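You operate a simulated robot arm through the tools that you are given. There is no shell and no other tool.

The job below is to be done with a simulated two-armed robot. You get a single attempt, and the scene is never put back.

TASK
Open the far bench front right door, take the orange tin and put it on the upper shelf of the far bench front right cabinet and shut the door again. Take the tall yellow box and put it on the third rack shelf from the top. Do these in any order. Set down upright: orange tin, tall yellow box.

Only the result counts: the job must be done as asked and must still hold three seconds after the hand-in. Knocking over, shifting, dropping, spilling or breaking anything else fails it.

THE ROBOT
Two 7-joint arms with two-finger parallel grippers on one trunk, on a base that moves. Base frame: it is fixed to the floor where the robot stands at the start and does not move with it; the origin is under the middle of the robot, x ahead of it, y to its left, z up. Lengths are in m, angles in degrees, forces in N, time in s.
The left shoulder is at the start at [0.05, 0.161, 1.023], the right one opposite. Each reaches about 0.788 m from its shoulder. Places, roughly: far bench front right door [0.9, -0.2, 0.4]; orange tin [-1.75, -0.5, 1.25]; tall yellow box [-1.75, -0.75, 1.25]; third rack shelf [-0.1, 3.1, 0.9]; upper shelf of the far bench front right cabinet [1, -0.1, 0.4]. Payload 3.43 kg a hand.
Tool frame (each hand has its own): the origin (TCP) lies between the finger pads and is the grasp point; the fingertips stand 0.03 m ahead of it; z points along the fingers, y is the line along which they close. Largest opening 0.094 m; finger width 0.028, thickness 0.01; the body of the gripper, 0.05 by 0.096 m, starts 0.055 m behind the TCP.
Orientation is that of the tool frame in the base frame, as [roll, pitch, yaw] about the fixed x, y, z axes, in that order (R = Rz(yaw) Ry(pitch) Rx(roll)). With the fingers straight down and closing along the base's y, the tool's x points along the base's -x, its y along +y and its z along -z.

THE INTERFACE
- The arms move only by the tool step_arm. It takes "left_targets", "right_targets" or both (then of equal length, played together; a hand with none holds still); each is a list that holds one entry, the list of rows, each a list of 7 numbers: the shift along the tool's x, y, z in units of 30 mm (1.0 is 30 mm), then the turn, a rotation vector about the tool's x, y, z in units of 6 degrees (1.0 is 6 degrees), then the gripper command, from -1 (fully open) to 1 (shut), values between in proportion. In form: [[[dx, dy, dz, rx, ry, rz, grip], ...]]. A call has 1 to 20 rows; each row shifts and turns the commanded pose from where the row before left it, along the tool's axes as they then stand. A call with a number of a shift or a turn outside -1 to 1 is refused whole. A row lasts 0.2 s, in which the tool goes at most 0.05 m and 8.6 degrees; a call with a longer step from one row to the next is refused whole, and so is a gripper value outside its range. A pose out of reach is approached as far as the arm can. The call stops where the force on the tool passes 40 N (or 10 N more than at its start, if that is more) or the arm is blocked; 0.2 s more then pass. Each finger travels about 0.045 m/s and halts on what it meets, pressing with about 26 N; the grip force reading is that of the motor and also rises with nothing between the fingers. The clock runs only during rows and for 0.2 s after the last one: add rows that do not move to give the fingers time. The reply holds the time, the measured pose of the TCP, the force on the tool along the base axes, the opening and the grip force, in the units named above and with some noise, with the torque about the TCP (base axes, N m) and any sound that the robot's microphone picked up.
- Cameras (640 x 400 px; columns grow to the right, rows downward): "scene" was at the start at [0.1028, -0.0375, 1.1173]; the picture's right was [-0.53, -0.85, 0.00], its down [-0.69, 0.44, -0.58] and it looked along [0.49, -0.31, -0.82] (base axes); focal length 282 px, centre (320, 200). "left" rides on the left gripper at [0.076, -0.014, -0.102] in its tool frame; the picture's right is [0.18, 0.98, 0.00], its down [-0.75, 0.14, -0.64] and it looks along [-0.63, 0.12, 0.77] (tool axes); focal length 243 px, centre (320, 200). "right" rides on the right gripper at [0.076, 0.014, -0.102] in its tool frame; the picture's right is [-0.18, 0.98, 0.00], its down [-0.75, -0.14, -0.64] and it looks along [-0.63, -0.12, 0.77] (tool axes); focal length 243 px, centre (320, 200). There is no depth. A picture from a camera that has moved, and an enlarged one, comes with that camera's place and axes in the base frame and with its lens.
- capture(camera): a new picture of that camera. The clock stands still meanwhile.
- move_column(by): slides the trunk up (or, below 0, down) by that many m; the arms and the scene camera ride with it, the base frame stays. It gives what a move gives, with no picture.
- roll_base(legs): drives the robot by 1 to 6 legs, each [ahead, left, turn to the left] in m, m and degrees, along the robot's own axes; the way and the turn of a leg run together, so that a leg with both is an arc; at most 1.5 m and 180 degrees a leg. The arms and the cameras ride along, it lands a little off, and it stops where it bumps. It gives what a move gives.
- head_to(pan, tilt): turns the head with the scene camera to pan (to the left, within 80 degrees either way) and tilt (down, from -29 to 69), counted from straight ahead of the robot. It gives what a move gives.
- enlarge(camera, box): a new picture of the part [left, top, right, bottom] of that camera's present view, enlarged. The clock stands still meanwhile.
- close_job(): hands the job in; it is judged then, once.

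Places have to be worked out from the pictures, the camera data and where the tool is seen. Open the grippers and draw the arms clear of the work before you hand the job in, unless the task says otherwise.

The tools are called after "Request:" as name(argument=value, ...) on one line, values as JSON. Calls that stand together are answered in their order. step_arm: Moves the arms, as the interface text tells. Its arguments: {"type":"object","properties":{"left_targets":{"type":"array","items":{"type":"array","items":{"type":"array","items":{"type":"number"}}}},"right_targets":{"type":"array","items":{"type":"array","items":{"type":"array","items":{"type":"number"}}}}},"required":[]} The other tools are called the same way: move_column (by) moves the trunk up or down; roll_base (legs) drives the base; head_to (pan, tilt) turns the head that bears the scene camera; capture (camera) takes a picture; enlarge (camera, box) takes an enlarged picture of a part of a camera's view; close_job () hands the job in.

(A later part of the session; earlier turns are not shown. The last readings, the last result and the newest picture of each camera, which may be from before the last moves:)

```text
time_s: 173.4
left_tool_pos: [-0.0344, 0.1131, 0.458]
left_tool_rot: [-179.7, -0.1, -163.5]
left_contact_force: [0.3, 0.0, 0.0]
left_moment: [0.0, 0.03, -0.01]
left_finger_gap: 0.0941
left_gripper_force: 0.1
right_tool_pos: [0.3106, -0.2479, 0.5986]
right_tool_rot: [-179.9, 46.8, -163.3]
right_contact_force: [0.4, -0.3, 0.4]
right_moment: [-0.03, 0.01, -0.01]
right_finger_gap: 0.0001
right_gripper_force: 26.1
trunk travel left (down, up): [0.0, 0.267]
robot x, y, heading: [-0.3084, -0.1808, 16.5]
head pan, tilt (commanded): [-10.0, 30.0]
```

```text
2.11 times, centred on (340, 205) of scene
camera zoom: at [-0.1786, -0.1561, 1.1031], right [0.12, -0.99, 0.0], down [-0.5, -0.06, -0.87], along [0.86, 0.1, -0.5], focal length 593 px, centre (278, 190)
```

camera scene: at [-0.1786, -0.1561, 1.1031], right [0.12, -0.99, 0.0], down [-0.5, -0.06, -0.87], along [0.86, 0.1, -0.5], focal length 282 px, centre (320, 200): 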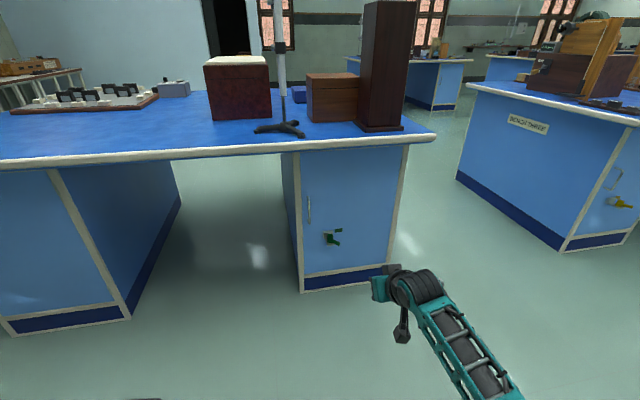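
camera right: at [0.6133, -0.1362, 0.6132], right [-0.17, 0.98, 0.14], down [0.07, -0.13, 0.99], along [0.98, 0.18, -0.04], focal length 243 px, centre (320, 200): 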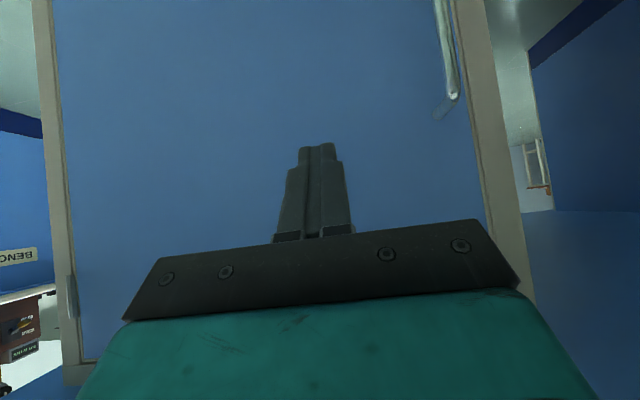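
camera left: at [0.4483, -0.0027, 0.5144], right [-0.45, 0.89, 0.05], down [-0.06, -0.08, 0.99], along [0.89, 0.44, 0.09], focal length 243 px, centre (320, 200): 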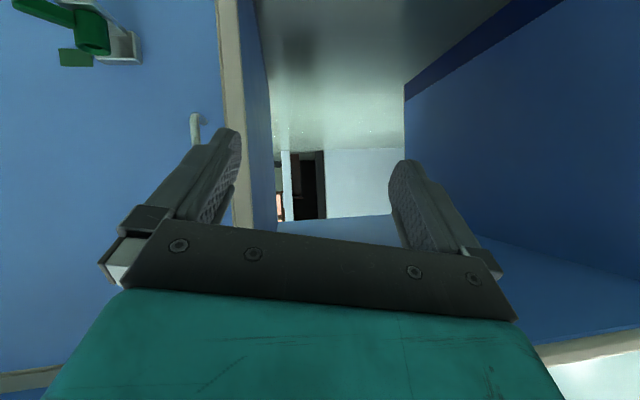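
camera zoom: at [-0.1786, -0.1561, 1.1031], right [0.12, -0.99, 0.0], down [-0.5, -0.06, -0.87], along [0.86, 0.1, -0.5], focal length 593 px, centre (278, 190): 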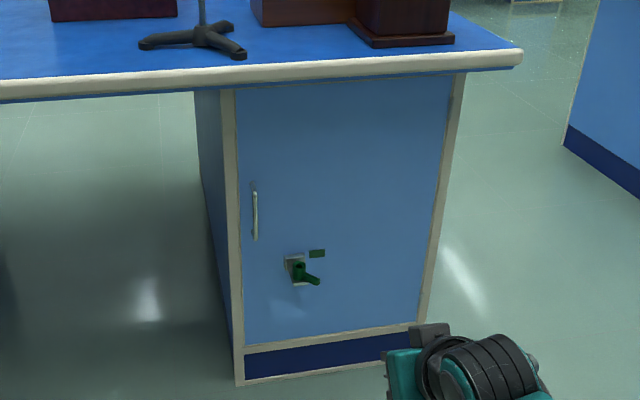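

The door is shut. Now the box: I'll re-posture both arms here in the open — right hand to a hand-down rest, left hand extended and pitched for the shelf grasp.

Request:
step_arm(left_targets=[[[-1, 0.8, 0, 0, 0, 0, -1], [-1, 0.8, 0, 0, 0, 0, -1], [-1, 0.8, 0, 0, 0, 0, -1], [-1, 0.8, 0, 0, 0, 0, -1], [-1, 0.8, 0, 0, 0, 0, -1], [0, 0, 0, 0, -1, 0, -1], [0, 0, 0, 0, -1, 0, -1], [0, 0, 0, 0, -1, 0, -1], [0, 0, 0, 0, -1, 0, -1], [0, 0, 0, 0, -1, 0, -1], [0, 0, 0, 0, -1, 0, -1], [0, 0, 0, 0, -1, 0, -1], [0, 0, 0, 0, -1, 0, -1], [0, 0, 0, 0, 0, 0, -1]]], right_targets=[[[0.455, -0.27, -0.488, 0, 0.783, 0, 1], [0.493, -0.27, -0.449, 0, 0.783, 0, 1], [0.528, -0.27, -0.407, 0, 0.783, 0, 1], [0.56, -0.27, -0.362, 0, 0.783, 0, 1], [0.588, -0.27, -0.315, 0, 0.783, 0, 1], [0.612, -0.27, -0.266, 0, 0.783, 0, 1], [0.631, -0.27, -0.215, 0, 0.783, 0, 1], [0.647, -0.27, -0.162, 0, 0.783, 0, 1], [0.658, -0.27, -0.109, 0, 0.783, 0, 1], [0.665, -0.27, -0.055, 0, 0.783, 0, 1], [0, 0, 0, 0, 0, 0, 0], [0, 0, 0, 0, 0, 0, 0], [0, 0, 0, 0, 0, 0, 0], [0, 0, 0, 0, 0, 0, 0]]])

Request:
move_column(by=0.267)

Request:
step_arm(left_targets=[[[-0.9, -0.2, -0.81, 0, 0, 0, -1], [-0.9, -0.2, -0.81, 0, 0, 0, -1], [-0.9, -0.2, -0.81, 0, 0, 0, -1], [-0.9, -0.2, -0.81, 0, 0, 0, -1], [-0.9, -0.2, -0.81, 0, 0, 0, -1], [-0.9, -0.2, -0.81, 0, 0, 0, -1], [-0.9, -0.2, -0.81, 0, 0, 0, -1], [-0.9, -0.2, -0.81, 0, 0, 0, -1], [-0.9, -0.2, -0.81, 0, 0, 0, -1], [-0.9, -0.2, -0.81, 0, 0, 0, -1], [-0.9, -0.2, -0.81, 0, 0, 0, -1], [-0.9, -0.2, -0.81, 0, 0, 0, -1], [-0.9, -0.2, -0.81, 0, 0, 0, -1], [-0.9, -0.2, -0.81, 0, 0, 0, -1], [-0.9, -0.2, -0.81, 0, 0, 0, -1], [-0.9, -0.2, -0.81, 0, 0, 0, -1], [-0.9, -0.2, -0.81, 0, 0, 0, -1], [-0.9, -0.2, -0.81, 0, 0, 0, -1], [-0.9, -0.2, -0.81, 0, 0, 0, -1], [0, 0, 0, 0, 0, 0, -1]]])

Request:
capture(camera="scene")

```text
time_s: 176.4
left_tool_pos: [0.0744, 0.2709, 0.4579]
left_tool_rot: [-179.8, 48.0, -163.4]
left_contact_force: [0.2, 0.3, -0.1]
left_moment: [-0.04, -0.02, 0.0]
left_finger_gap: 0.0938
left_gripper_force: 0.0
right_tool_pos: [0.1437, -0.3816, 0.5994]
right_tool_rot: [-179.9, -0.3, -163.4]
right_contact_force: [1.2, 0.7, 1.2]
right_moment: [0.0, 0.0, -0.01]
right_finger_gap: 0.0468
right_gripper_force: 0.1
trunk travel left (down, up): [0.0, 0.267]
robot x, y, heading: [-0.3146, -0.1784, 17.0]
head pan, tilt (commanded): [-10.0, 30.0]
```

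```text
time_s: 179.2
left_tool_pos: [0.0751, 0.2704, 0.7231]
left_tool_rot: [-179.8, 47.9, -163.3]
left_contact_force: [-0.6, 0.1, -0.1]
left_moment: [0.02, 0.01, 0.01]
left_finger_gap: 0.094
left_gripper_force: 0.0
right_tool_pos: [0.1423, -0.3809, 0.866]
right_tool_rot: [-179.9, -0.2, -163.5]
right_contact_force: [-0.5, 0.1, 0.7]
right_moment: [0.0, -0.01, -0.02]
right_finger_gap: 0.0471
right_gripper_force: 0.1
trunk travel left (down, up): [-0.267, 0.0]
robot x, y, heading: [-0.3081, -0.1772, 16.4]
head pan, tilt (commanded): [-10.0, 30.0]
```

```text
time_s: 183.4
left_tool_pos: [0.1078, 0.1638, 1.4141]
left_tool_rot: [-179.8, 47.9, -163.3]
left_contact_force: [0.5, -0.3, 0.2]
left_moment: [-0.01, -0.01, 0.03]
left_finger_gap: 0.0938
left_gripper_force: 0.1
right_tool_pos: [0.1416, -0.382, 0.8656]
right_tool_rot: [-179.8, -0.2, -163.4]
right_contact_force: [0.8, 1.1, -0.1]
right_moment: [-0.02, 0.01, 0.03]
right_finger_gap: 0.0472
right_gripper_force: 0.1
trunk travel left (down, up): [-0.267, 0.0]
robot x, y, heading: [-0.3089, -0.1824, 17.0]
head pan, tilt (commanded): [-10.0, 30.0]
```

```text
taken
camera scene: at [-0.1785, -0.1558, 1.3698], right [0.12, -0.99, 0.0], down [-0.5, -0.06, -0.87], along [0.86, 0.1, -0.5], focal length 282 px, centre (320, 200)
```

scene: 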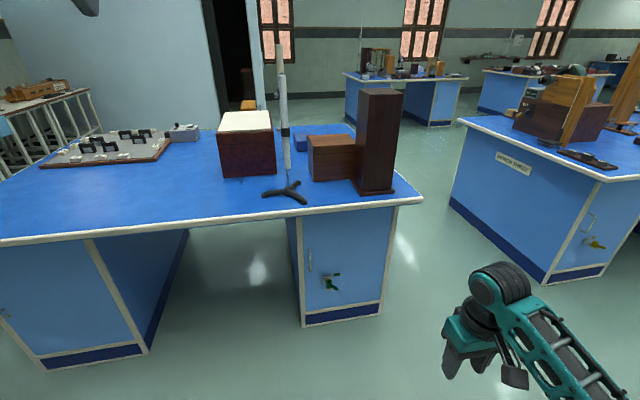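

The left hand is up at z 1.414. I'll now yaw it 45° to its right, matching the planned diagonal stance toward the box.

Request:
step_arm(left_targets=[[[0, 0, 0, 0.697, 0, 0.627, -1], [0, 0, 0, 0.697, 0, 0.627, -1], [0, 0, 0, 0.697, 0, 0.627, -1], [0, 0, 0, 0.697, 0, 0.627, -1], [0, 0, 0, 0.697, 0, 0.627, -1], [0, 0, 0, 0.697, 0, 0.627, -1], [0, 0, 0, 0.697, 0, 0.627, -1], [0, 0, 0, 0.697, 0, 0.627, -1], [0, 0, 0, 0, 0, 0, -1]]])

Request:
head_to(pan=30, tilt=10)

Request:
capture(camera="scene")

```text
time_s: 185.4
left_tool_pos: [0.1079, 0.1624, 1.4153]
left_tool_rot: [-179.8, 48.1, 151.6]
left_contact_force: [-0.4, -0.6, 0.3]
left_moment: [-0.01, 0.01, -0.01]
left_finger_gap: 0.094
left_gripper_force: 0.0
right_tool_pos: [0.1428, -0.3816, 0.8657]
right_tool_rot: [-179.8, -0.2, -163.4]
right_contact_force: [-0.2, 0.3, 0.4]
right_moment: [0.01, -0.02, -0.06]
right_finger_gap: 0.0468
right_gripper_force: 0.1
trunk travel left (down, up): [-0.267, 0.0]
robot x, y, heading: [-0.3079, -0.1793, 16.8]
head pan, tilt (commanded): [-10.0, 30.0]
```

```text
time_s: 186.4
left_tool_pos: [0.1081, 0.1632, 1.4147]
left_tool_rot: [-179.7, 48.1, 151.7]
left_contact_force: [0.3, -0.6, -1.2]
left_moment: [-0.02, -0.01, -0.03]
left_finger_gap: 0.0941
left_gripper_force: 0.1
right_tool_pos: [0.1421, -0.3814, 0.8642]
right_tool_rot: [-179.9, -0.2, -163.4]
right_contact_force: [-0.1, 0.3, 1.0]
right_moment: [0.02, -0.01, 0.03]
right_finger_gap: 0.0469
right_gripper_force: 0.0
trunk travel left (down, up): [-0.267, 0.0]
robot x, y, heading: [-0.3076, -0.1807, 16.7]
head pan, tilt (commanded): [30.0, 10.0]
```

```text
taken
camera scene: at [-0.2047, -0.0991, 1.4022], right [0.73, -0.69, 0.0], down [-0.12, -0.13, -0.98], along [0.67, 0.72, -0.17], focal length 282 px, centre (320, 200)
```

scene: 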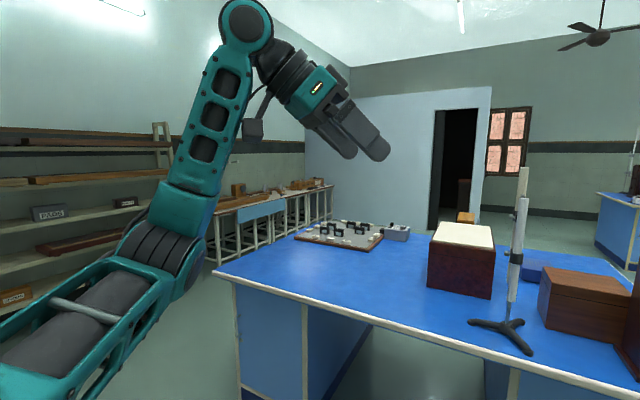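

The left hand now points 45° right of the robot's heading. I'll turn the base to heading 152° and drive most of the way to the left end of the shelf.

Request:
roll_base(legs=[[0, 0, 135.3], [0.17, 0.6, 0]])

Request:
head_to(pan=40, tilt=10)

Request:
capture(camera="scene")

Request:
capture(camera="left")

```text
time_s: 197.7
left_tool_pos: [-1.2723, -0.5808, 1.4141]
left_tool_rot: [-179.7, 48.1, -72.6]
left_contact_force: [-0.9, -0.2, 0.4]
left_moment: [-0.01, -0.01, 0.0]
left_finger_gap: 0.0939
left_gripper_force: 0.1
right_tool_pos: [-0.9147, -0.167, 0.8654]
right_tool_rot: [-179.9, -0.3, -27.7]
right_contact_force: [-0.1, -0.4, 0.3]
right_moment: [-0.01, -0.03, -0.02]
right_finger_gap: 0.047
right_gripper_force: 0.1
trunk travel left (down, up): [-0.267, 0.0]
robot x, y, heading: [-0.7324, -0.6235, 152.4]
head pan, tilt (commanded): [30.0, 10.0]
```

```text
time_s: 198.4
left_tool_pos: [-1.271, -0.5807, 1.4133]
left_tool_rot: [-179.7, 48.0, -72.6]
left_contact_force: [0.2, 0.4, -0.4]
left_moment: [0.0, 0.01, -0.03]
left_finger_gap: 0.0941
left_gripper_force: 0.0
right_tool_pos: [-0.9141, -0.1669, 0.8661]
right_tool_rot: [-179.9, -0.2, -27.8]
right_contact_force: [0.4, -0.6, 0.1]
right_moment: [-0.01, -0.02, -0.01]
right_finger_gap: 0.047
right_gripper_force: 0.0
trunk travel left (down, up): [-0.267, 0.0]
robot x, y, heading: [-0.7345, -0.6247, 152.8]
head pan, tilt (commanded): [40.0, 10.0]
```

```text
taken
camera scene: at [-0.8585, -0.6266, 1.4022], right [-0.22, 0.98, 0.0], down [0.17, 0.04, -0.98], along [-0.96, -0.21, -0.17], focal length 282 px, centre (320, 200)
```

scene: 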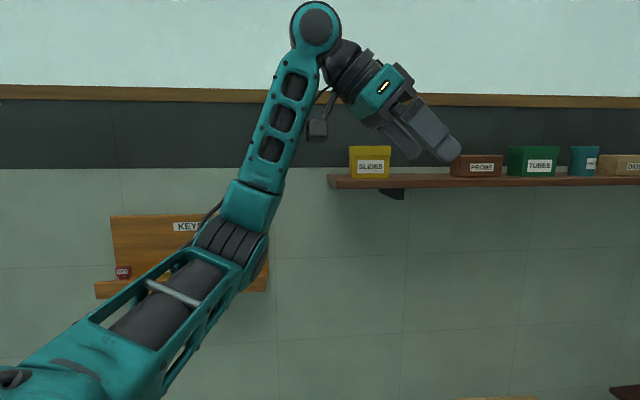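

```text
taken
camera left: at [-1.2191, -0.6987, 1.4264], right [-0.9, -0.41, -0.14], down [-0.15, -0.02, 0.99], along [-0.41, 0.91, -0.04], focal length 243 px, centre (320, 200)
```

left: 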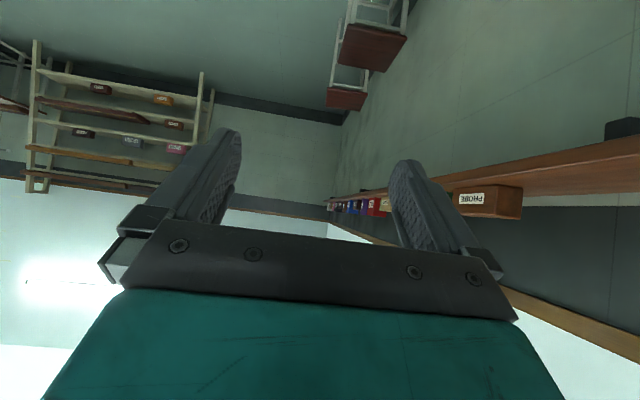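

TCP is at about (U −1.385, L −0.184). I'll drive diagonally so the left hand ends left of the box beyond the shelf end, then look with the left camera.

Request:
roll_base(legs=[[0.145, 0.37, 0]])

Request:
capture(camera="left")

Request:
capture(camera="scene")

```text
time_s: 202.2
left_tool_pos: [-1.5712, -0.8422, 1.4154]
left_tool_rot: [-179.7, 48.1, -72.6]
left_contact_force: [-0.3, -0.3, 0.5]
left_moment: [0.01, 0.02, 0.04]
left_finger_gap: 0.0943
left_gripper_force: 0.0
right_tool_pos: [-1.215, -0.4295, 0.865]
right_tool_rot: [-179.9, -0.2, -27.8]
right_contact_force: [-0.2, 1.1, 0.3]
right_moment: [-0.01, -0.02, -0.01]
right_finger_gap: 0.0471
right_gripper_force: 0.2
trunk travel left (down, up): [-0.267, 0.0]
robot x, y, heading: [-1.0327, -0.8891, 152.6]
head pan, tilt (commanded): [40.0, 10.0]
```

```text
taken
camera left: at [-1.519, -0.9606, 1.4264], right [-0.9, -0.41, -0.14], down [-0.15, -0.02, 0.99], along [-0.41, 0.91, -0.04], focal length 243 px, centre (320, 200)
```

left: 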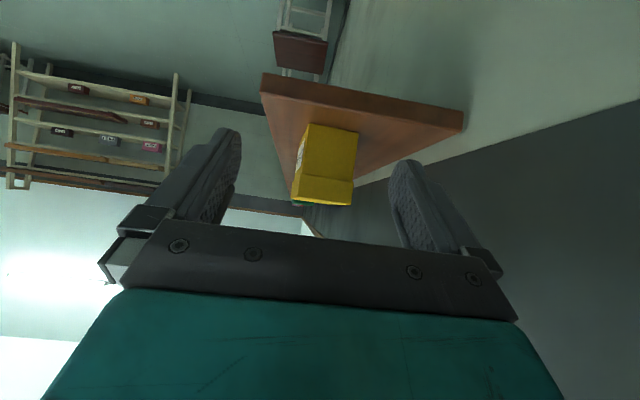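

```text
taken
camera scene: at [-1.1583, -0.8886, 1.4022], right [-0.22, 0.98, 0.0], down [0.17, 0.04, -0.98], along [-0.96, -0.21, -0.17], focal length 282 px, centre (320, 200)
```

scene: 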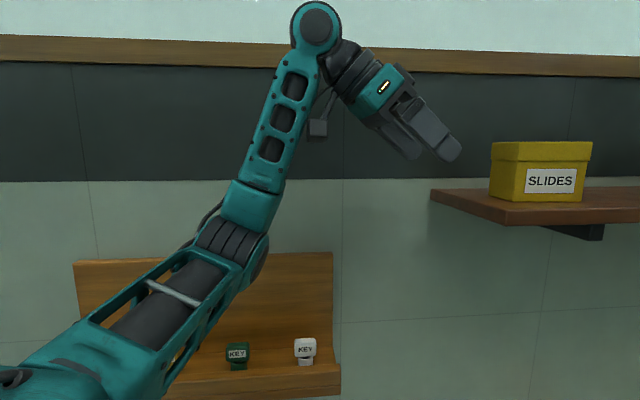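

The box is between the finger lines in the left camera view. I'll enlarge to measure its depth position exactly.

Request:
enlarge(camera="left", box=[250, 80, 410, 220])

Request:
enlarge(camera="scene", box=[400, 110, 640, 260])

```text
2.86 times, centred on (330, 150) of left
camera zoom: at [-1.519, -0.9606, 1.4264], right [-0.9, -0.41, -0.14], down [-0.15, -0.02, 0.99], along [-0.41, 0.91, -0.04], focal length 693 px, centre (291, 343)
```

zoom: 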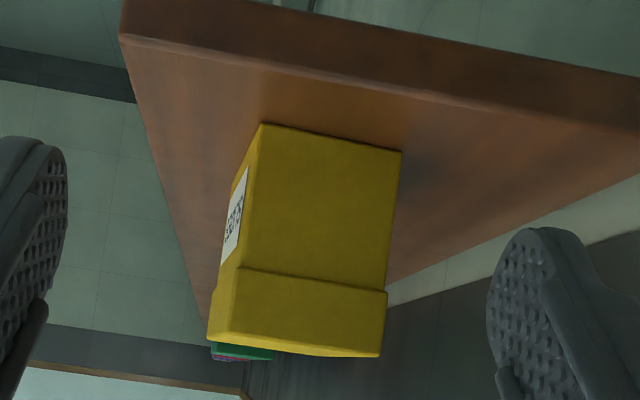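

```text
2.67 times, centred on (520, 185) of scene
camera zoom: at [-1.1583, -0.8886, 1.4022], right [-0.22, 0.98, 0.0], down [0.17, 0.04, -0.98], along [-0.96, -0.21, -0.17], focal length 751 px, centre (-213, 240)
```

zoom: 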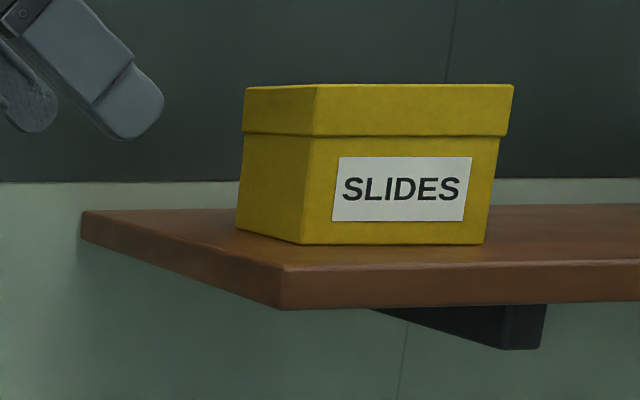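

From the hand's own camera the lid spans U −1.7355…−1.804 (centre ≈ −1.77, depth 0.068), left edge L −0.207. I'll shift 2 cm toward the wall, lower to z 1.392 and start moving in toward the box.

Request:
step_arm(left_targets=[[[0.58, 0.7, 0.52, 0, 0, 0, -1], [0, 0, 0, 0, 0, 0, -1], [-0.631, 0, 0.702, 0, 0, 0, -1], [-0.631, 0, 0.702, 0, 0, 0, -1], [-0.4, 0, 0.445, 0, 0, 0, -1], [0, 0, 0, 0, 0, 0, -1]]])

Request:
capture(camera="left")

Request:
enlarge(camera="scene", box=[380, 60, 640, 260])

```text
time_s: 203.6
left_tool_pos: [-1.6135, -0.7761, 1.3918]
left_tool_rot: [-179.8, 48.0, -72.7]
left_contact_force: [0.2, 0.1, 0.3]
left_moment: [0.0, -0.02, 0.0]
left_finger_gap: 0.094
left_gripper_force: 0.1
right_tool_pos: [-1.2146, -0.4283, 0.8658]
right_tool_rot: [-179.9, -0.2, -27.7]
right_contact_force: [-0.3, 0.7, -0.5]
right_moment: [0.01, 0.0, 0.0]
right_finger_gap: 0.0469
right_gripper_force: 0.0
trunk travel left (down, up): [-0.267, 0.0]
robot x, y, heading: [-1.0328, -0.886, 152.3]
head pan, tilt (commanded): [40.0, 10.0]
```

```text
taken
camera left: at [-1.5612, -0.8951, 1.4035], right [-0.9, -0.41, -0.14], down [-0.15, -0.02, 0.99], along [-0.41, 0.91, -0.04], focal length 243 px, centre (320, 200)
```

left: 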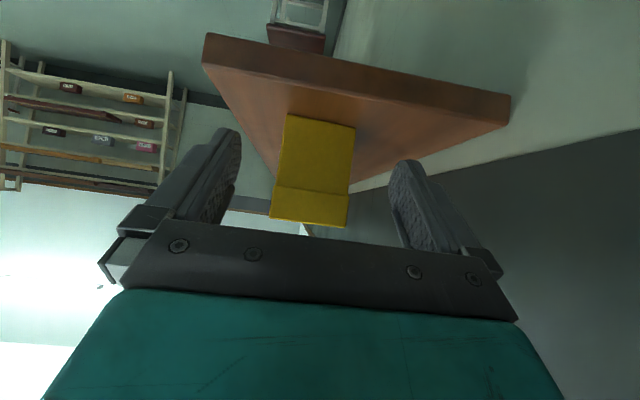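

```text
2.00 times, centred on (510, 160) of scene
camera zoom: at [-1.1581, -0.8886, 1.4022], right [-0.22, 0.98, 0.0], down [0.17, 0.04, -0.98], along [-0.96, -0.21, -0.17], focal length 564 px, centre (-60, 280)
```

zoom: 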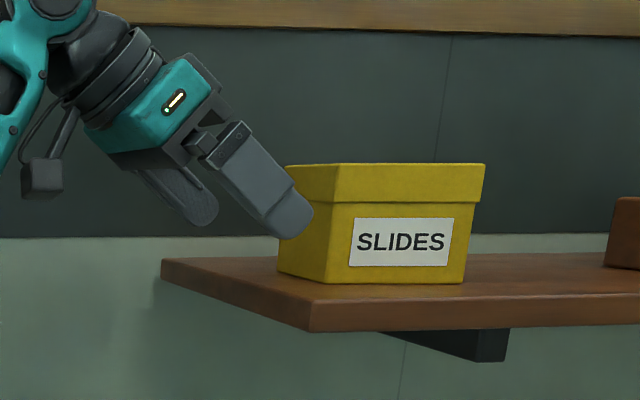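

The hand is level with the box's end and nearly centred. A zoom on the left camera will confirm the side margins before I slide the fingers over.

Request:
enlarge(camera="left", box=[180, 90, 460, 265])

```text
2.29 times, centred on (320, 178) of left
camera zoom: at [-1.5612, -0.8951, 1.4035], right [-0.9, -0.41, -0.14], down [-0.15, -0.02, 0.99], along [-0.41, 0.91, -0.04], focal length 555 px, centre (320, 251)
```

zoom: 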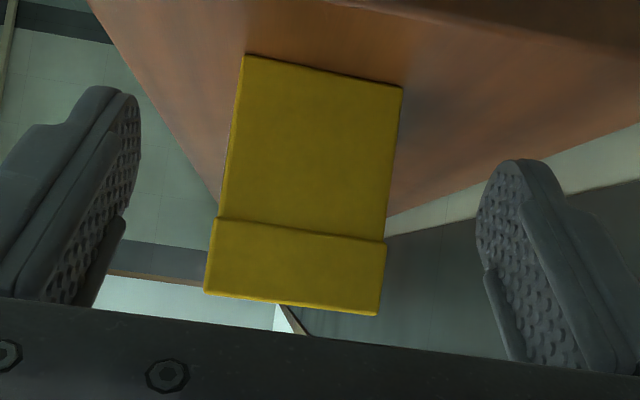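

Centre at U −1.7725, within 3 mm of the hand's mid-plane, with about 1.6 cm margin each side. I'll nudge 3 mm and slide in to L −0.176.

Request:
step_arm(left_targets=[[[-0.631, 0.09, 0.702, 0, 0, 0, -1], [-0.631, 0, 0.702, 0, 0, 0, -1], [-0.631, 0, 0.702, 0, 0, 0, -1], [-0.2, 0, 0.22, 0, 0, 0, -1], [0, 0, 0, 0, 0, 0, -1]]])

Request:
capture(camera="left")

Request:
enlarge(camera="scene", box=[380, 60, 640, 260])

```text
time_s: 204.8
left_tool_pos: [-1.6444, -0.6884, 1.3915]
left_tool_rot: [-179.8, 48.0, -72.6]
left_contact_force: [0.3, -0.2, -0.1]
left_moment: [-0.02, -0.02, -0.03]
left_finger_gap: 0.094
left_gripper_force: 0.1
right_tool_pos: [-1.2137, -0.4296, 0.8655]
right_tool_rot: [-179.8, -0.2, -27.7]
right_contact_force: [0.3, 1.4, 0.2]
right_moment: [0.01, -0.02, 0.02]
right_finger_gap: 0.0469
right_gripper_force: 0.1
trunk travel left (down, up): [-0.267, 0.0]
robot x, y, heading: [-1.0316, -0.8855, 152.4]
head pan, tilt (commanded): [40.0, 10.0]
```

```text
taken
camera left: at [-1.5914, -0.8061, 1.4032], right [-0.9, -0.41, -0.14], down [-0.15, -0.02, 0.99], along [-0.41, 0.91, -0.04], focal length 243 px, centre (320, 200)
```

left: 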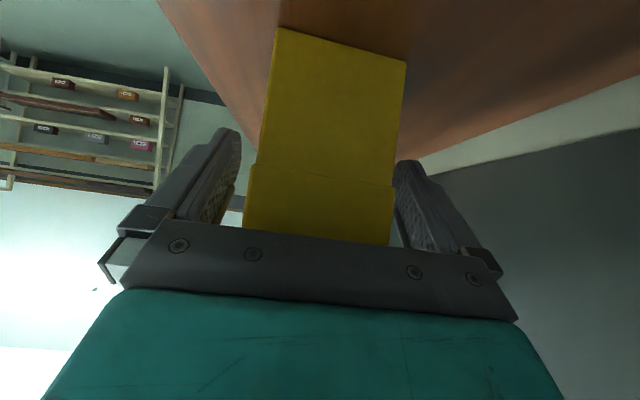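

```text
2.00 times, centred on (510, 160) of scene
camera zoom: at [-1.1581, -0.8884, 1.4022], right [-0.22, 0.98, 0.0], down [0.17, 0.04, -0.98], along [-0.96, -0.21, -0.17], focal length 564 px, centre (-60, 280)
```

zoom: 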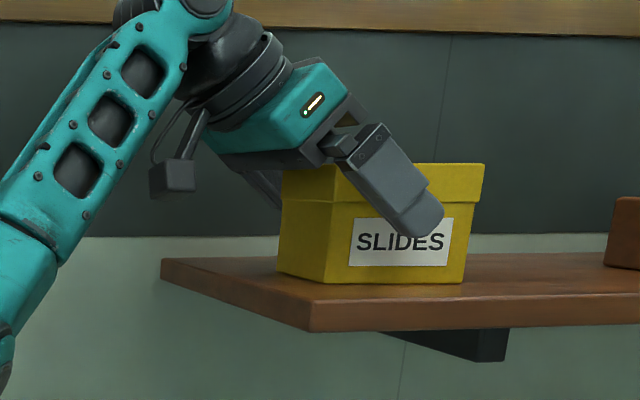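

The fingers straddle the box front-to-back with no contact force. I'll close on it.

Request:
step_arm(left_targets=[[[0, 0, 0, 0, 0, 0, -0.6], [0, 0, 0, 0, 0, 0, -0.3], [0, 0, 0, 0, 0, 0, 0], [0, 0, 0, 0, 0, 0, 0.5], [0, 0, 0, 0, 0, 0, 1], [0, 0, 0, 0, 0, 0, 1], [0, 0, 0, 0, 0, 0, 1]]])

Request:
capture(camera="left")

```text
time_s: 206.4
left_tool_pos: [-1.6424, -0.6893, 1.3904]
left_tool_rot: [-179.7, 48.2, -72.6]
left_contact_force: [0.1, 0.6, 0.7]
left_moment: [0.19, 0.09, -0.08]
left_finger_gap: 0.0639
left_gripper_force: 25.9
right_tool_pos: [-1.2152, -0.4294, 0.8653]
right_tool_rot: [-179.9, -0.2, -27.7]
right_contact_force: [-0.9, 0.0, 0.0]
right_moment: [0.04, 0.01, -0.03]
right_finger_gap: 0.0473
right_gripper_force: 0.1
trunk travel left (down, up): [-0.267, 0.0]
robot x, y, heading: [-1.0288, -0.8873, 152.5]
head pan, tilt (commanded): [40.0, 10.0]
```

```text
taken
camera left: at [-1.5911, -0.8063, 1.4034], right [-0.9, -0.41, -0.14], down [-0.15, -0.02, 0.99], along [-0.41, 0.91, -0.04], focal length 243 px, centre (320, 200)
```

left: 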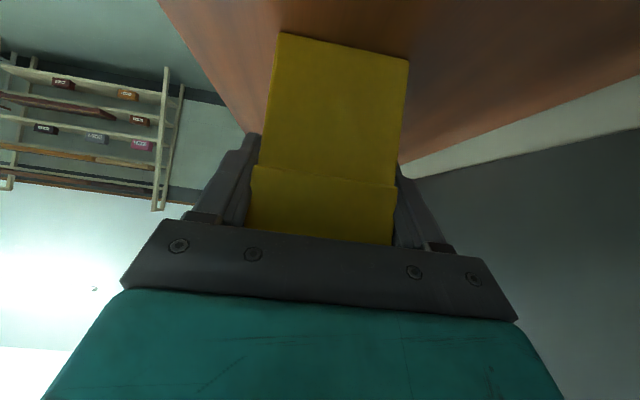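

Grip at 0.064 m, the lid's depth. I'll lift slowly 5 cm.

Request:
step_arm(left_targets=[[[-0.25, 0, -0.22, 0, 0, 0, 1], [-0.4, 0, -0.36, 0, 0, 0, 1], [-0.5, 0, -0.45, 0, 0, 0, 1], [-0.5, 0, -0.45, 0, 0, 0, 1], [0, 0, 0, 0, 0, 0, 1]]])

Request:
capture(camera="left")

Request:
capture(camera="scene")

```text
time_s: 207.6
left_tool_pos: [-1.6432, -0.6874, 1.4566]
left_tool_rot: [-179.6, 48.1, -72.5]
left_contact_force: [0.5, -0.1, -2.0]
left_moment: [-0.05, -0.03, 0.0]
left_finger_gap: 0.0642
left_gripper_force: 25.9
right_tool_pos: [-1.2138, -0.4284, 0.8657]
right_tool_rot: [-179.8, -0.3, -27.6]
right_contact_force: [0.0, 0.2, 0.1]
right_moment: [0.01, 0.0, 0.02]
right_finger_gap: 0.0471
right_gripper_force: 0.0
trunk travel left (down, up): [-0.267, 0.0]
robot x, y, heading: [-1.0321, -0.8882, 152.5]
head pan, tilt (commanded): [40.0, 10.0]
```

```text
taken
camera left: at [-1.592, -0.8062, 1.4691], right [-0.9, -0.41, -0.14], down [-0.15, -0.02, 0.99], along [-0.41, 0.91, -0.04], focal length 243 px, centre (320, 200)
```

left: 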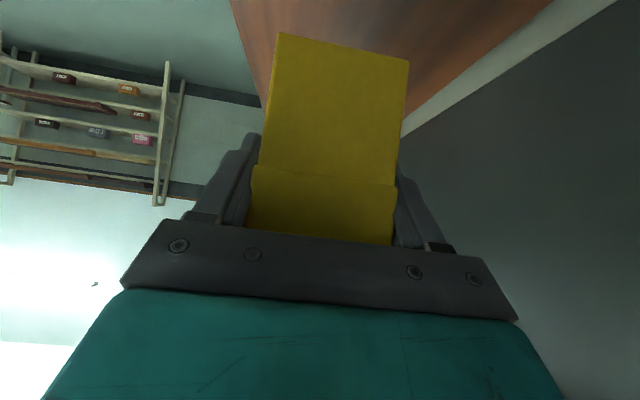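

```text
taken
camera scene: at [-1.1588, -0.8884, 1.4021], right [-0.22, 0.98, 0.0], down [0.17, 0.04, -0.98], along [-0.96, -0.21, -0.17], focal length 282 px, centre (320, 200)
```

scene: 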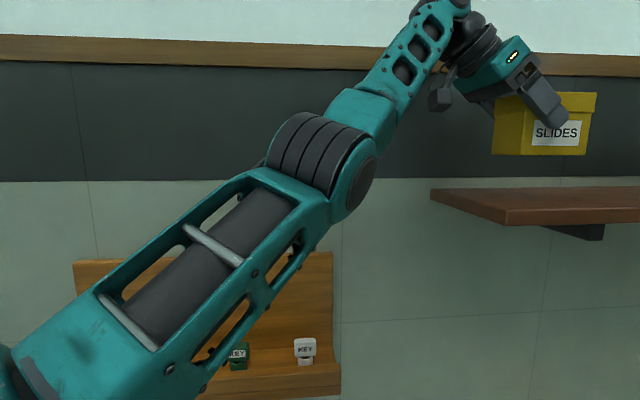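

The box is lifted and upright. I'll back away from the wall, turn to heading 107° (facing the rack side) and bring the hand straight.

Request:
roll_base(legs=[[-0.36, -0.35, 0], [0, 0, -45.4]])

Request:
step_arm(left_targets=[[[0, 0, 0, -0.697, 0, -0.627, 1], [0, 0, 0, -0.697, 0, -0.627, 1], [0, 0, 0, -0.697, 0, -0.627, 1], [0, 0, 0, -0.697, 0, -0.627, 1], [0, 0, 0, -0.697, 0, -0.627, 1], [0, 0, 0, -0.697, 0, -0.627, 1], [0, 0, 0, -0.697, 0, -0.627, 1], [0, 0, 0, -0.697, 0, -0.627, 1], [0.2, 0.8, -0.22, 0, 0, 0, 1], [0.2, 0.8, -0.22, 0, 0, 0, 1], [0.2, 0.8, -0.22, 0, 0, 0, 1], [0.2, 0.8, -0.22, 0, 0, 0, 1], [0.2, 0.8, -0.22, 0, 0, 0, 1], [0, 0, 0, 0, 0, 0, 1]]])

Request:
head_to(pan=-20, tilt=10)

Request:
capture(camera="scene")

Request:
capture(camera="left")

```text
time_s: 213.3
left_tool_pos: [-0.8373, -0.1678, 1.4564]
left_tool_rot: [-179.6, 48.0, -118.2]
left_contact_force: [0.3, -0.4, -1.9]
left_moment: [-0.03, 0.04, -0.01]
left_finger_gap: 0.0637
left_gripper_force: 25.2
right_tool_pos: [-0.3524, -0.2937, 0.866]
right_tool_rot: [-179.9, -0.2, -73.4]
right_contact_force: [0.1, -0.1, 0.6]
right_moment: [-0.01, -0.01, 0.01]
right_finger_gap: 0.047
right_gripper_force: 0.0
trunk travel left (down, up): [-0.267, 0.0]
robot x, y, heading: [-0.5494, -0.7455, 106.7]
head pan, tilt (commanded): [40.0, 10.0]
```

```text
time_s: 216.3
left_tool_pos: [-0.9394, -0.2454, 1.4554]
left_tool_rot: [-179.9, 47.9, -73.3]
left_contact_force: [0.7, 0.0, -0.4]
left_moment: [-0.04, -0.05, -0.02]
left_finger_gap: 0.0639
left_gripper_force: 25.9
right_tool_pos: [-0.3518, -0.2929, 0.8636]
right_tool_rot: [-179.9, -0.2, -73.4]
right_contact_force: [-0.3, 0.2, 0.4]
right_moment: [0.0, 0.01, -0.04]
right_finger_gap: 0.0469
right_gripper_force: 0.1
trunk travel left (down, up): [-0.267, 0.0]
robot x, y, heading: [-0.5547, -0.7431, 107.0]
head pan, tilt (commanded): [40.0, 10.0]
```

```text
time_s: 217.7
left_tool_pos: [-0.9394, -0.2449, 1.4561]
left_tool_rot: [-179.8, 47.8, -73.4]
left_contact_force: [0.6, -0.8, -0.8]
left_moment: [-0.03, 0.02, -0.03]
left_finger_gap: 0.0639
left_gripper_force: 26.1
right_tool_pos: [-0.3517, -0.293, 0.8656]
right_tool_rot: [-179.9, -0.2, -73.4]
right_contact_force: [-0.8, -0.2, -0.5]
right_moment: [0.01, -0.01, -0.01]
right_finger_gap: 0.047
right_gripper_force: 0.1
trunk travel left (down, up): [-0.267, 0.0]
robot x, y, heading: [-0.5541, -0.7452, 106.7]
head pan, tilt (commanded): [-20.0, 10.0]
```

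```text
taken
camera scene: at [-0.5591, -0.6119, 1.4022], right [1.0, -0.05, 0.0], down [-0.01, -0.17, -0.98], along [0.05, 0.98, -0.17], focal length 282 px, centre (320, 200)
```

scene: 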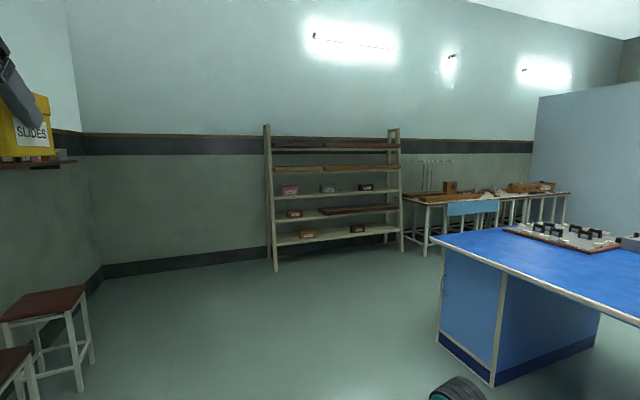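

```text
taken
camera left: at [-0.8888, -0.3639, 1.4688], right [-0.91, -0.4, -0.14], down [-0.15, -0.01, 0.99], along [-0.4, 0.92, -0.05], focal length 243 px, centre (320, 200)
```

left: 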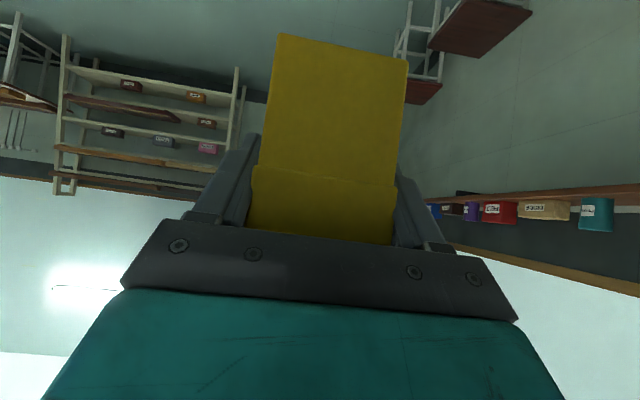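

The hand is straight ahead with the box upright. The rack is visible ahead-right; I'll enlarge to plan the free spot on the third shelf.

Request:
enlarge(camera="scene", box=[250, 115, 430, 275])

```text
2.50 times, centred on (340, 195) of scene
camera zoom: at [-0.5591, -0.6119, 1.4022], right [1.0, -0.05, 0.0], down [-0.01, -0.17, -0.98], along [0.05, 0.98, -0.17], focal length 704 px, centre (270, 212)
```

zoom: 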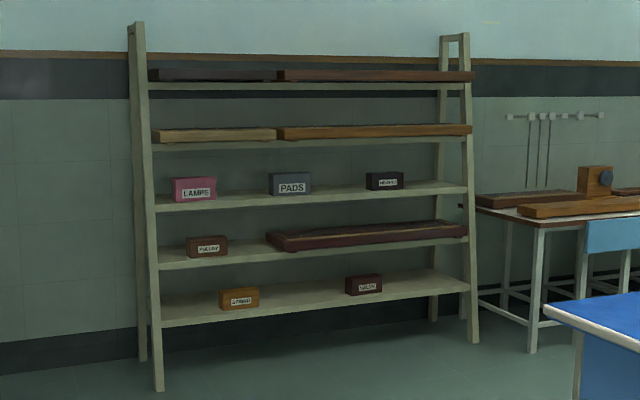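

The third shelf holds LAMPS (U≈0.12), PADS (0.63) and a dark box (1.18); I'll use the gap around U≈0.38. I'll drive along to the rack's side in open floor.

Request:
roll_base(legs=[[1.3, 0, 0.2], [0.9, 0, 0]])

Request:
roll_base(legs=[[0, -1.3, 0]])

Request:
head_to(pan=0, tilt=15)

Request:
capture(camera="scene")

```text
time_s: 228.5
left_tool_pos: [-1.5754, 1.8557, 1.4564]
left_tool_rot: [-179.7, 48.0, -73.5]
left_contact_force: [0.3, 0.7, -2.1]
left_moment: [-0.02, 0.02, 0.0]
left_finger_gap: 0.0641
left_gripper_force: 26.3
right_tool_pos: [-0.9894, 1.8055, 0.8659]
right_tool_rot: [-179.9, -0.3, -73.5]
right_contact_force: [0.1, 0.4, 0.5]
right_moment: [0.01, -0.04, 0.0]
right_finger_gap: 0.047
right_gripper_force: 0.0
trunk travel left (down, up): [-0.267, 0.0]
robot x, y, heading: [-1.1946, 1.3549, 106.4]
head pan, tilt (commanded): [-20.0, 10.0]
```

```text
time_s: 240.1
left_tool_pos: [-0.3238, 2.2295, 1.4564]
left_tool_rot: [-179.8, 47.9, -73.6]
left_contact_force: [0.5, 0.3, -1.0]
left_moment: [-0.02, -0.01, 0.0]
left_finger_gap: 0.064
left_gripper_force: 26.1
right_tool_pos: [0.2624, 2.1793, 0.8664]
right_tool_rot: [-180.0, -0.1, -73.8]
right_contact_force: [-0.1, 0.5, -0.4]
right_moment: [-0.02, 0.01, 0.0]
right_finger_gap: 0.0471
right_gripper_force: 0.1
trunk travel left (down, up): [-0.267, 0.0]
robot x, y, heading: [0.0583, 1.7296, 106.4]
head pan, tilt (commanded): [-20.0, 10.0]
```

```text
time_s: 241.0
left_tool_pos: [-0.3247, 2.23, 1.4561]
left_tool_rot: [-179.8, 47.9, -73.7]
left_contact_force: [0.1, -0.2, -1.2]
left_moment: [-0.03, -0.03, 0.03]
left_finger_gap: 0.0639
left_gripper_force: 26.1
right_tool_pos: [0.2618, 2.1787, 0.8646]
right_tool_rot: [-179.9, -0.2, -73.6]
right_contact_force: [-0.6, 0.3, 0.3]
right_moment: [0.03, 0.01, -0.01]
right_finger_gap: 0.0468
right_gripper_force: 0.1
trunk travel left (down, up): [-0.267, 0.0]
robot x, y, heading: [0.0568, 1.727, 106.5]
head pan, tilt (commanded): [0.0, 15.0]
```

```text
taken
camera scene: at [0.0216, 1.8585, 1.3941], right [0.96, 0.28, 0.0], down [0.07, -0.25, -0.97], along [-0.27, 0.93, -0.26], focal length 282 px, centre (320, 200)
```

scene: 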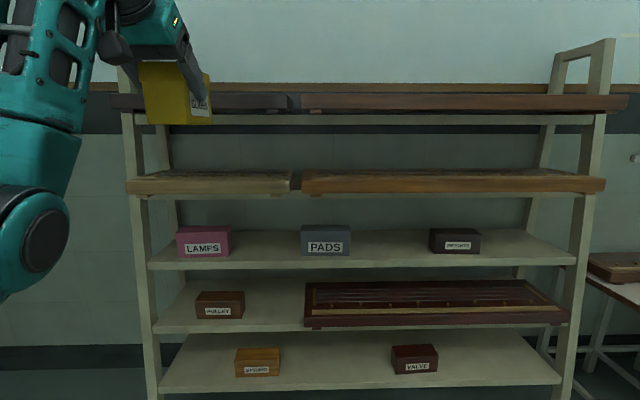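

Clear view: the gap between LAMPS and PADS is U≈0.18–0.48 (centre 0.33) and my hand is already at U 0.34. I'll lower the trunk and arm to shelf-3 level out here, and tuck the right hand back.

Request:
move_column(by=-0.267)

Request:
step_arm(left_targets=[[[0.92, 0, 0.828, 0, 0, 0, 1], [0.92, 0, 0.828, 0, 0, 0, 1], [0.92, 0, 0.828, 0, 0, 0, 1], [0.92, 0, 0.828, 0, 0, 0, 1], [0.92, 0, 0.828, 0, 0, 0, 1], [0.92, 0, 0.828, 0, 0, 0, 1], [0.6, 0, 0.54, 0, 0, 0, 1], [0, 0, 0, 0, 0, 0, 1]]], right_targets=[[[0.7, 0, 0, 0, 0, 0, 0], [0.7, 0, 0, 0, 0, 0, 0], [0.7, 0, 0, 0, 0, 0, 0], [0.7, 0, 0, 0, 0, 0, 0], [0, 0, 0, 0, 0, 0, 0], [0, 0, 0, 0, 0, 0, 0], [0, 0, 0, 0, 0, 0, 0], [0, 0, 0, 0, 0, 0, 0]]])

Request:
capture(camera="scene")

Request:
capture(camera="left")

```text
time_s: 243.7
left_tool_pos: [-0.3237, 2.2307, 1.1901]
left_tool_rot: [-179.8, 47.9, -73.5]
left_contact_force: [-0.1, -0.3, -2.8]
left_moment: [-0.02, 0.0, 0.03]
left_finger_gap: 0.0639
left_gripper_force: 25.6
right_tool_pos: [0.2627, 2.1778, 0.5982]
right_tool_rot: [-179.9, -0.2, -73.8]
right_contact_force: [0.2, 0.0, -0.1]
right_moment: [-0.01, 0.02, 0.01]
right_finger_gap: 0.0469
right_gripper_force: 0.2
trunk travel left (down, up): [0.0, 0.267]
robot x, y, heading: [0.0575, 1.7305, 106.5]
head pan, tilt (commanded): [0.0, 15.0]
```

```text
time_s: 245.5
left_tool_pos: [-0.3243, 2.2297, 0.9417]
left_tool_rot: [-179.6, 48.0, -73.6]
left_contact_force: [0.9, 0.0, -1.7]
left_moment: [-0.04, 0.01, 0.0]
left_finger_gap: 0.064
left_gripper_force: 25.8
right_tool_pos: [0.2858, 2.0977, 0.5985]
right_tool_rot: [-179.9, -0.2, -73.7]
right_contact_force: [0.3, 0.6, -0.3]
right_moment: [0.01, 0.0, 0.01]
right_finger_gap: 0.0471
right_gripper_force: 0.1
trunk travel left (down, up): [0.0, 0.267]
robot x, y, heading: [0.0593, 1.7328, 106.4]
head pan, tilt (commanded): [0.0, 15.0]
```

```text
taken
camera scene: at [0.0215, 1.8585, 1.1274], right [0.96, 0.28, 0.0], down [0.07, -0.25, -0.97], along [-0.27, 0.93, -0.26], focal length 282 px, centre (320, 200)
```

scene: 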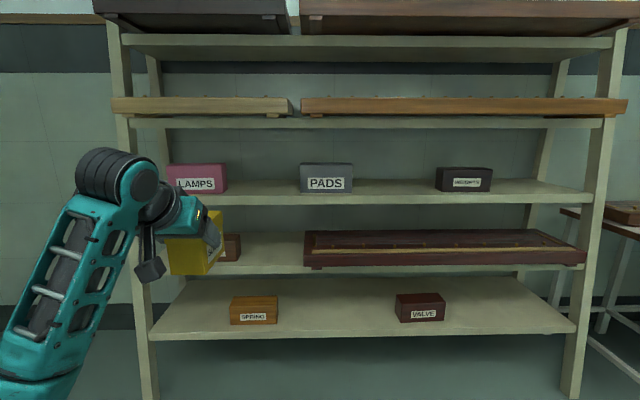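

```text
taken
camera left: at [-0.2742, 2.1108, 0.9542], right [-0.91, -0.39, -0.14], down [-0.15, -0.01, 0.99], along [-0.39, 0.92, -0.05], focal length 243 px, centre (320, 200)
```

left: 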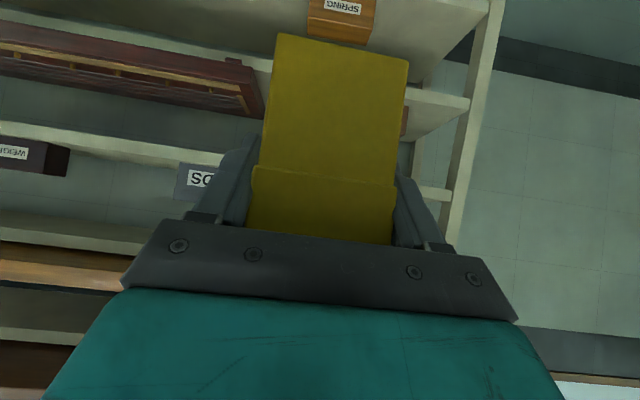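

Two camera heights from the same spot allow a precise triangulation of shelf 3; I'll enlarge the present view.

Request:
enlarge(camera="scene", box=[150, 90, 390, 280])

```text
2.11 times, centred on (270, 185) of scene
camera zoom: at [0.0215, 1.8585, 1.1274], right [0.96, 0.28, 0.0], down [0.07, -0.25, -0.97], along [-0.27, 0.93, -0.26], focal length 593 px, centre (425, 232)
```

zoom: 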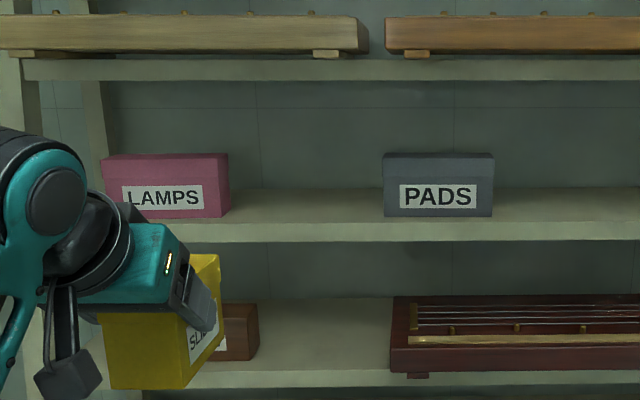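

Shelf 3 top works out to z≈0.876, front edge L≈2.78; the gap spans U 0.21–0.49. I'll raise the box slightly (bottom ≈0.897) and drive forward 0.42 m, then check.

Request:
step_arm(left_targets=[[[-0.37, 0, -0.335, 0, 0, 0, 1], [0, 0, 0, 0, 0, 0, 1]]])

Request:
roll_base(legs=[[0.42, 0, 0.3]])

Request:
capture(camera="scene")

Request:
capture(camera="left")

```text
time_s: 246.1
left_tool_pos: [-0.3246, 2.2296, 0.9568]
left_tool_rot: [-179.8, 47.8, -73.6]
left_contact_force: [-0.5, 0.4, -1.7]
left_moment: [-0.04, -0.05, 0.0]
left_finger_gap: 0.064
left_gripper_force: 26.4
right_tool_pos: [0.2856, 2.0985, 0.599]
right_tool_rot: [-180.0, -0.2, -73.7]
right_contact_force: [0.2, -0.4, 0.4]
right_moment: [-0.03, 0.03, 0.04]
right_finger_gap: 0.0469
right_gripper_force: 0.0
trunk travel left (down, up): [0.0, 0.267]
robot x, y, heading: [0.0598, 1.7295, 106.5]
head pan, tilt (commanded): [0.0, 15.0]
```

```text
time_s: 248.7
left_tool_pos: [-0.4473, 2.6334, 0.9578]
left_tool_rot: [-179.8, 47.9, -73.4]
left_contact_force: [0.2, -0.4, -1.9]
left_moment: [0.01, -0.01, 0.01]
left_finger_gap: 0.0643
left_gripper_force: 26.1
right_tool_pos: [0.1639, 2.5051, 0.5983]
right_tool_rot: [-179.9, -0.2, -73.5]
right_contact_force: [-0.3, -0.2, 0.1]
right_moment: [0.0, 0.0, -0.02]
right_finger_gap: 0.0468
right_gripper_force: 0.0
trunk travel left (down, up): [0.0, 0.267]
robot x, y, heading: [-0.0626, 2.1354, 106.6]
head pan, tilt (commanded): [0.0, 15.0]
```

```text
taken
camera scene: at [-0.0998, 2.264, 1.1273], right [0.96, 0.29, 0.0], down [0.07, -0.25, -0.97], along [-0.28, 0.93, -0.26], focal length 282 px, centre (320, 200)
```

scene: 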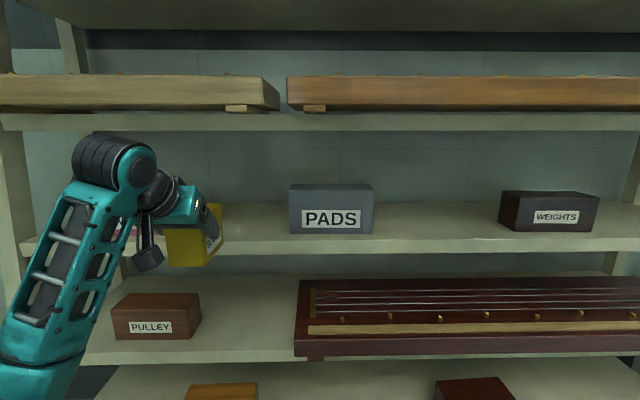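

```text
taken
camera left: at [-0.3967, 2.5155, 0.9699], right [-0.91, -0.4, -0.14], down [-0.15, -0.01, 0.99], along [-0.39, 0.92, -0.05], focal length 243 px, centre (320, 200)
```

left: 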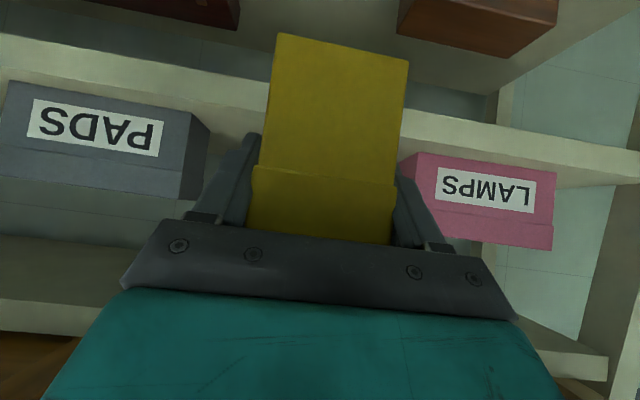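

Alignment is good: the gap is U 0.206–0.482 and the hand at U 0.342. I'll drive another 0.18 m so the box passes over the shelf edge.

Request:
roll_base(legs=[[0.17, 0, 0]])

Request:
capture(camera="scene")

Request:
capture(camera="left")

```text
time_s: 250.2
left_tool_pos: [-0.4988, 2.7965, 0.9573]
left_tool_rot: [-179.8, 47.9, -73.3]
left_contact_force: [0.4, -0.2, -1.4]
left_moment: [-0.07, 0.01, 0.01]
left_finger_gap: 0.064
left_gripper_force: 26.1
right_tool_pos: [0.1151, 2.6674, 0.6002]
right_tool_rot: [-179.9, -0.2, -73.5]
right_contact_force: [0.0, 0.4, 0.1]
right_moment: [-0.04, 0.02, -0.03]
right_finger_gap: 0.047
right_gripper_force: 0.0
trunk travel left (down, up): [0.0, 0.267]
robot x, y, heading: [-0.1145, 2.2992, 107.0]
head pan, tilt (commanded): [0.0, 15.0]
```

```text
taken
camera scene: at [-0.1489, 2.4268, 1.1273], right [0.96, 0.29, 0.0], down [0.07, -0.25, -0.97], along [-0.28, 0.92, -0.26], focal length 282 px, centre (320, 200)
```

scene: 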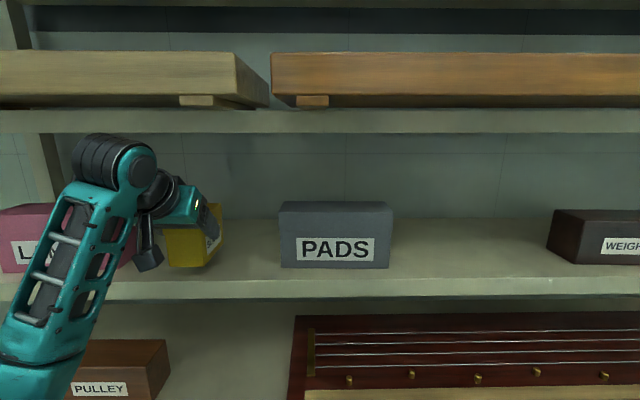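

```text
taken
camera left: at [-0.4461, 2.6779, 0.9699], right [-0.91, -0.4, -0.14], down [-0.15, -0.01, 0.99], along [-0.39, 0.92, -0.05], focal length 243 px, centre (320, 200)
```

left: 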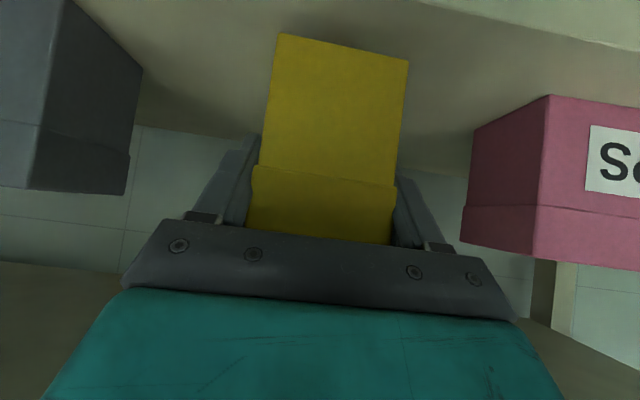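

The box is over the shelf, clear of PADS and LAMPS. I'll advance the arm 4 cm more and lower in small steps until contact.

Request:
step_arm(left_targets=[[[-0.49, 0, 0.545, 0, 0, 0, 1], [-0.49, 0, 0.545, 0, 0, 0, 1], [0.2, 0, 0.18, 0, 0, 0, 1], [0.15, 0, 0.135, 0, 0, 0, 1], [0, 0, 0, 0, 0, 0, 1]]])

Request:
step_arm(left_targets=[[[0.075, 0, 0.067, 0, 0, 0, 1], [0, 0, 0, 0, 0, 0, 1]]])

```text
time_s: 251.4
left_tool_pos: [-0.5095, 2.8392, 0.9425]
left_tool_rot: [-179.9, 47.8, -73.5]
left_contact_force: [-0.8, -0.5, -2.0]
left_moment: [-0.04, -0.03, -0.02]
left_finger_gap: 0.064
left_gripper_force: 25.9
right_tool_pos: [0.1149, 2.6669, 0.5983]
right_tool_rot: [-179.9, -0.2, -73.5]
right_contact_force: [0.0, 0.0, -0.5]
right_moment: [0.01, 0.0, 0.01]
right_finger_gap: 0.0468
right_gripper_force: 0.0
trunk travel left (down, up): [0.0, 0.267]
robot x, y, heading: [-0.1143, 2.2967, 106.8]
head pan, tilt (commanded): [0.0, 15.0]
```

```text
time_s: 252.0
left_tool_pos: [-0.5092, 2.8392, 0.9389]
left_tool_rot: [-179.8, 48.0, -73.3]
left_contact_force: [0.2, 0.5, -1.3]
left_moment: [-0.02, -0.02, 0.02]
left_finger_gap: 0.0639
left_gripper_force: 25.5
right_tool_pos: [0.115, 2.6669, 0.5996]
right_tool_rot: [-179.9, -0.2, -73.4]
right_contact_force: [-1.0, 0.6, 0.5]
right_moment: [0.03, -0.01, 0.02]
right_finger_gap: 0.047
right_gripper_force: 0.2
trunk travel left (down, up): [0.0, 0.267]
robot x, y, heading: [-0.1108, 2.2953, 106.8]
head pan, tilt (commanded): [0.0, 15.0]
```

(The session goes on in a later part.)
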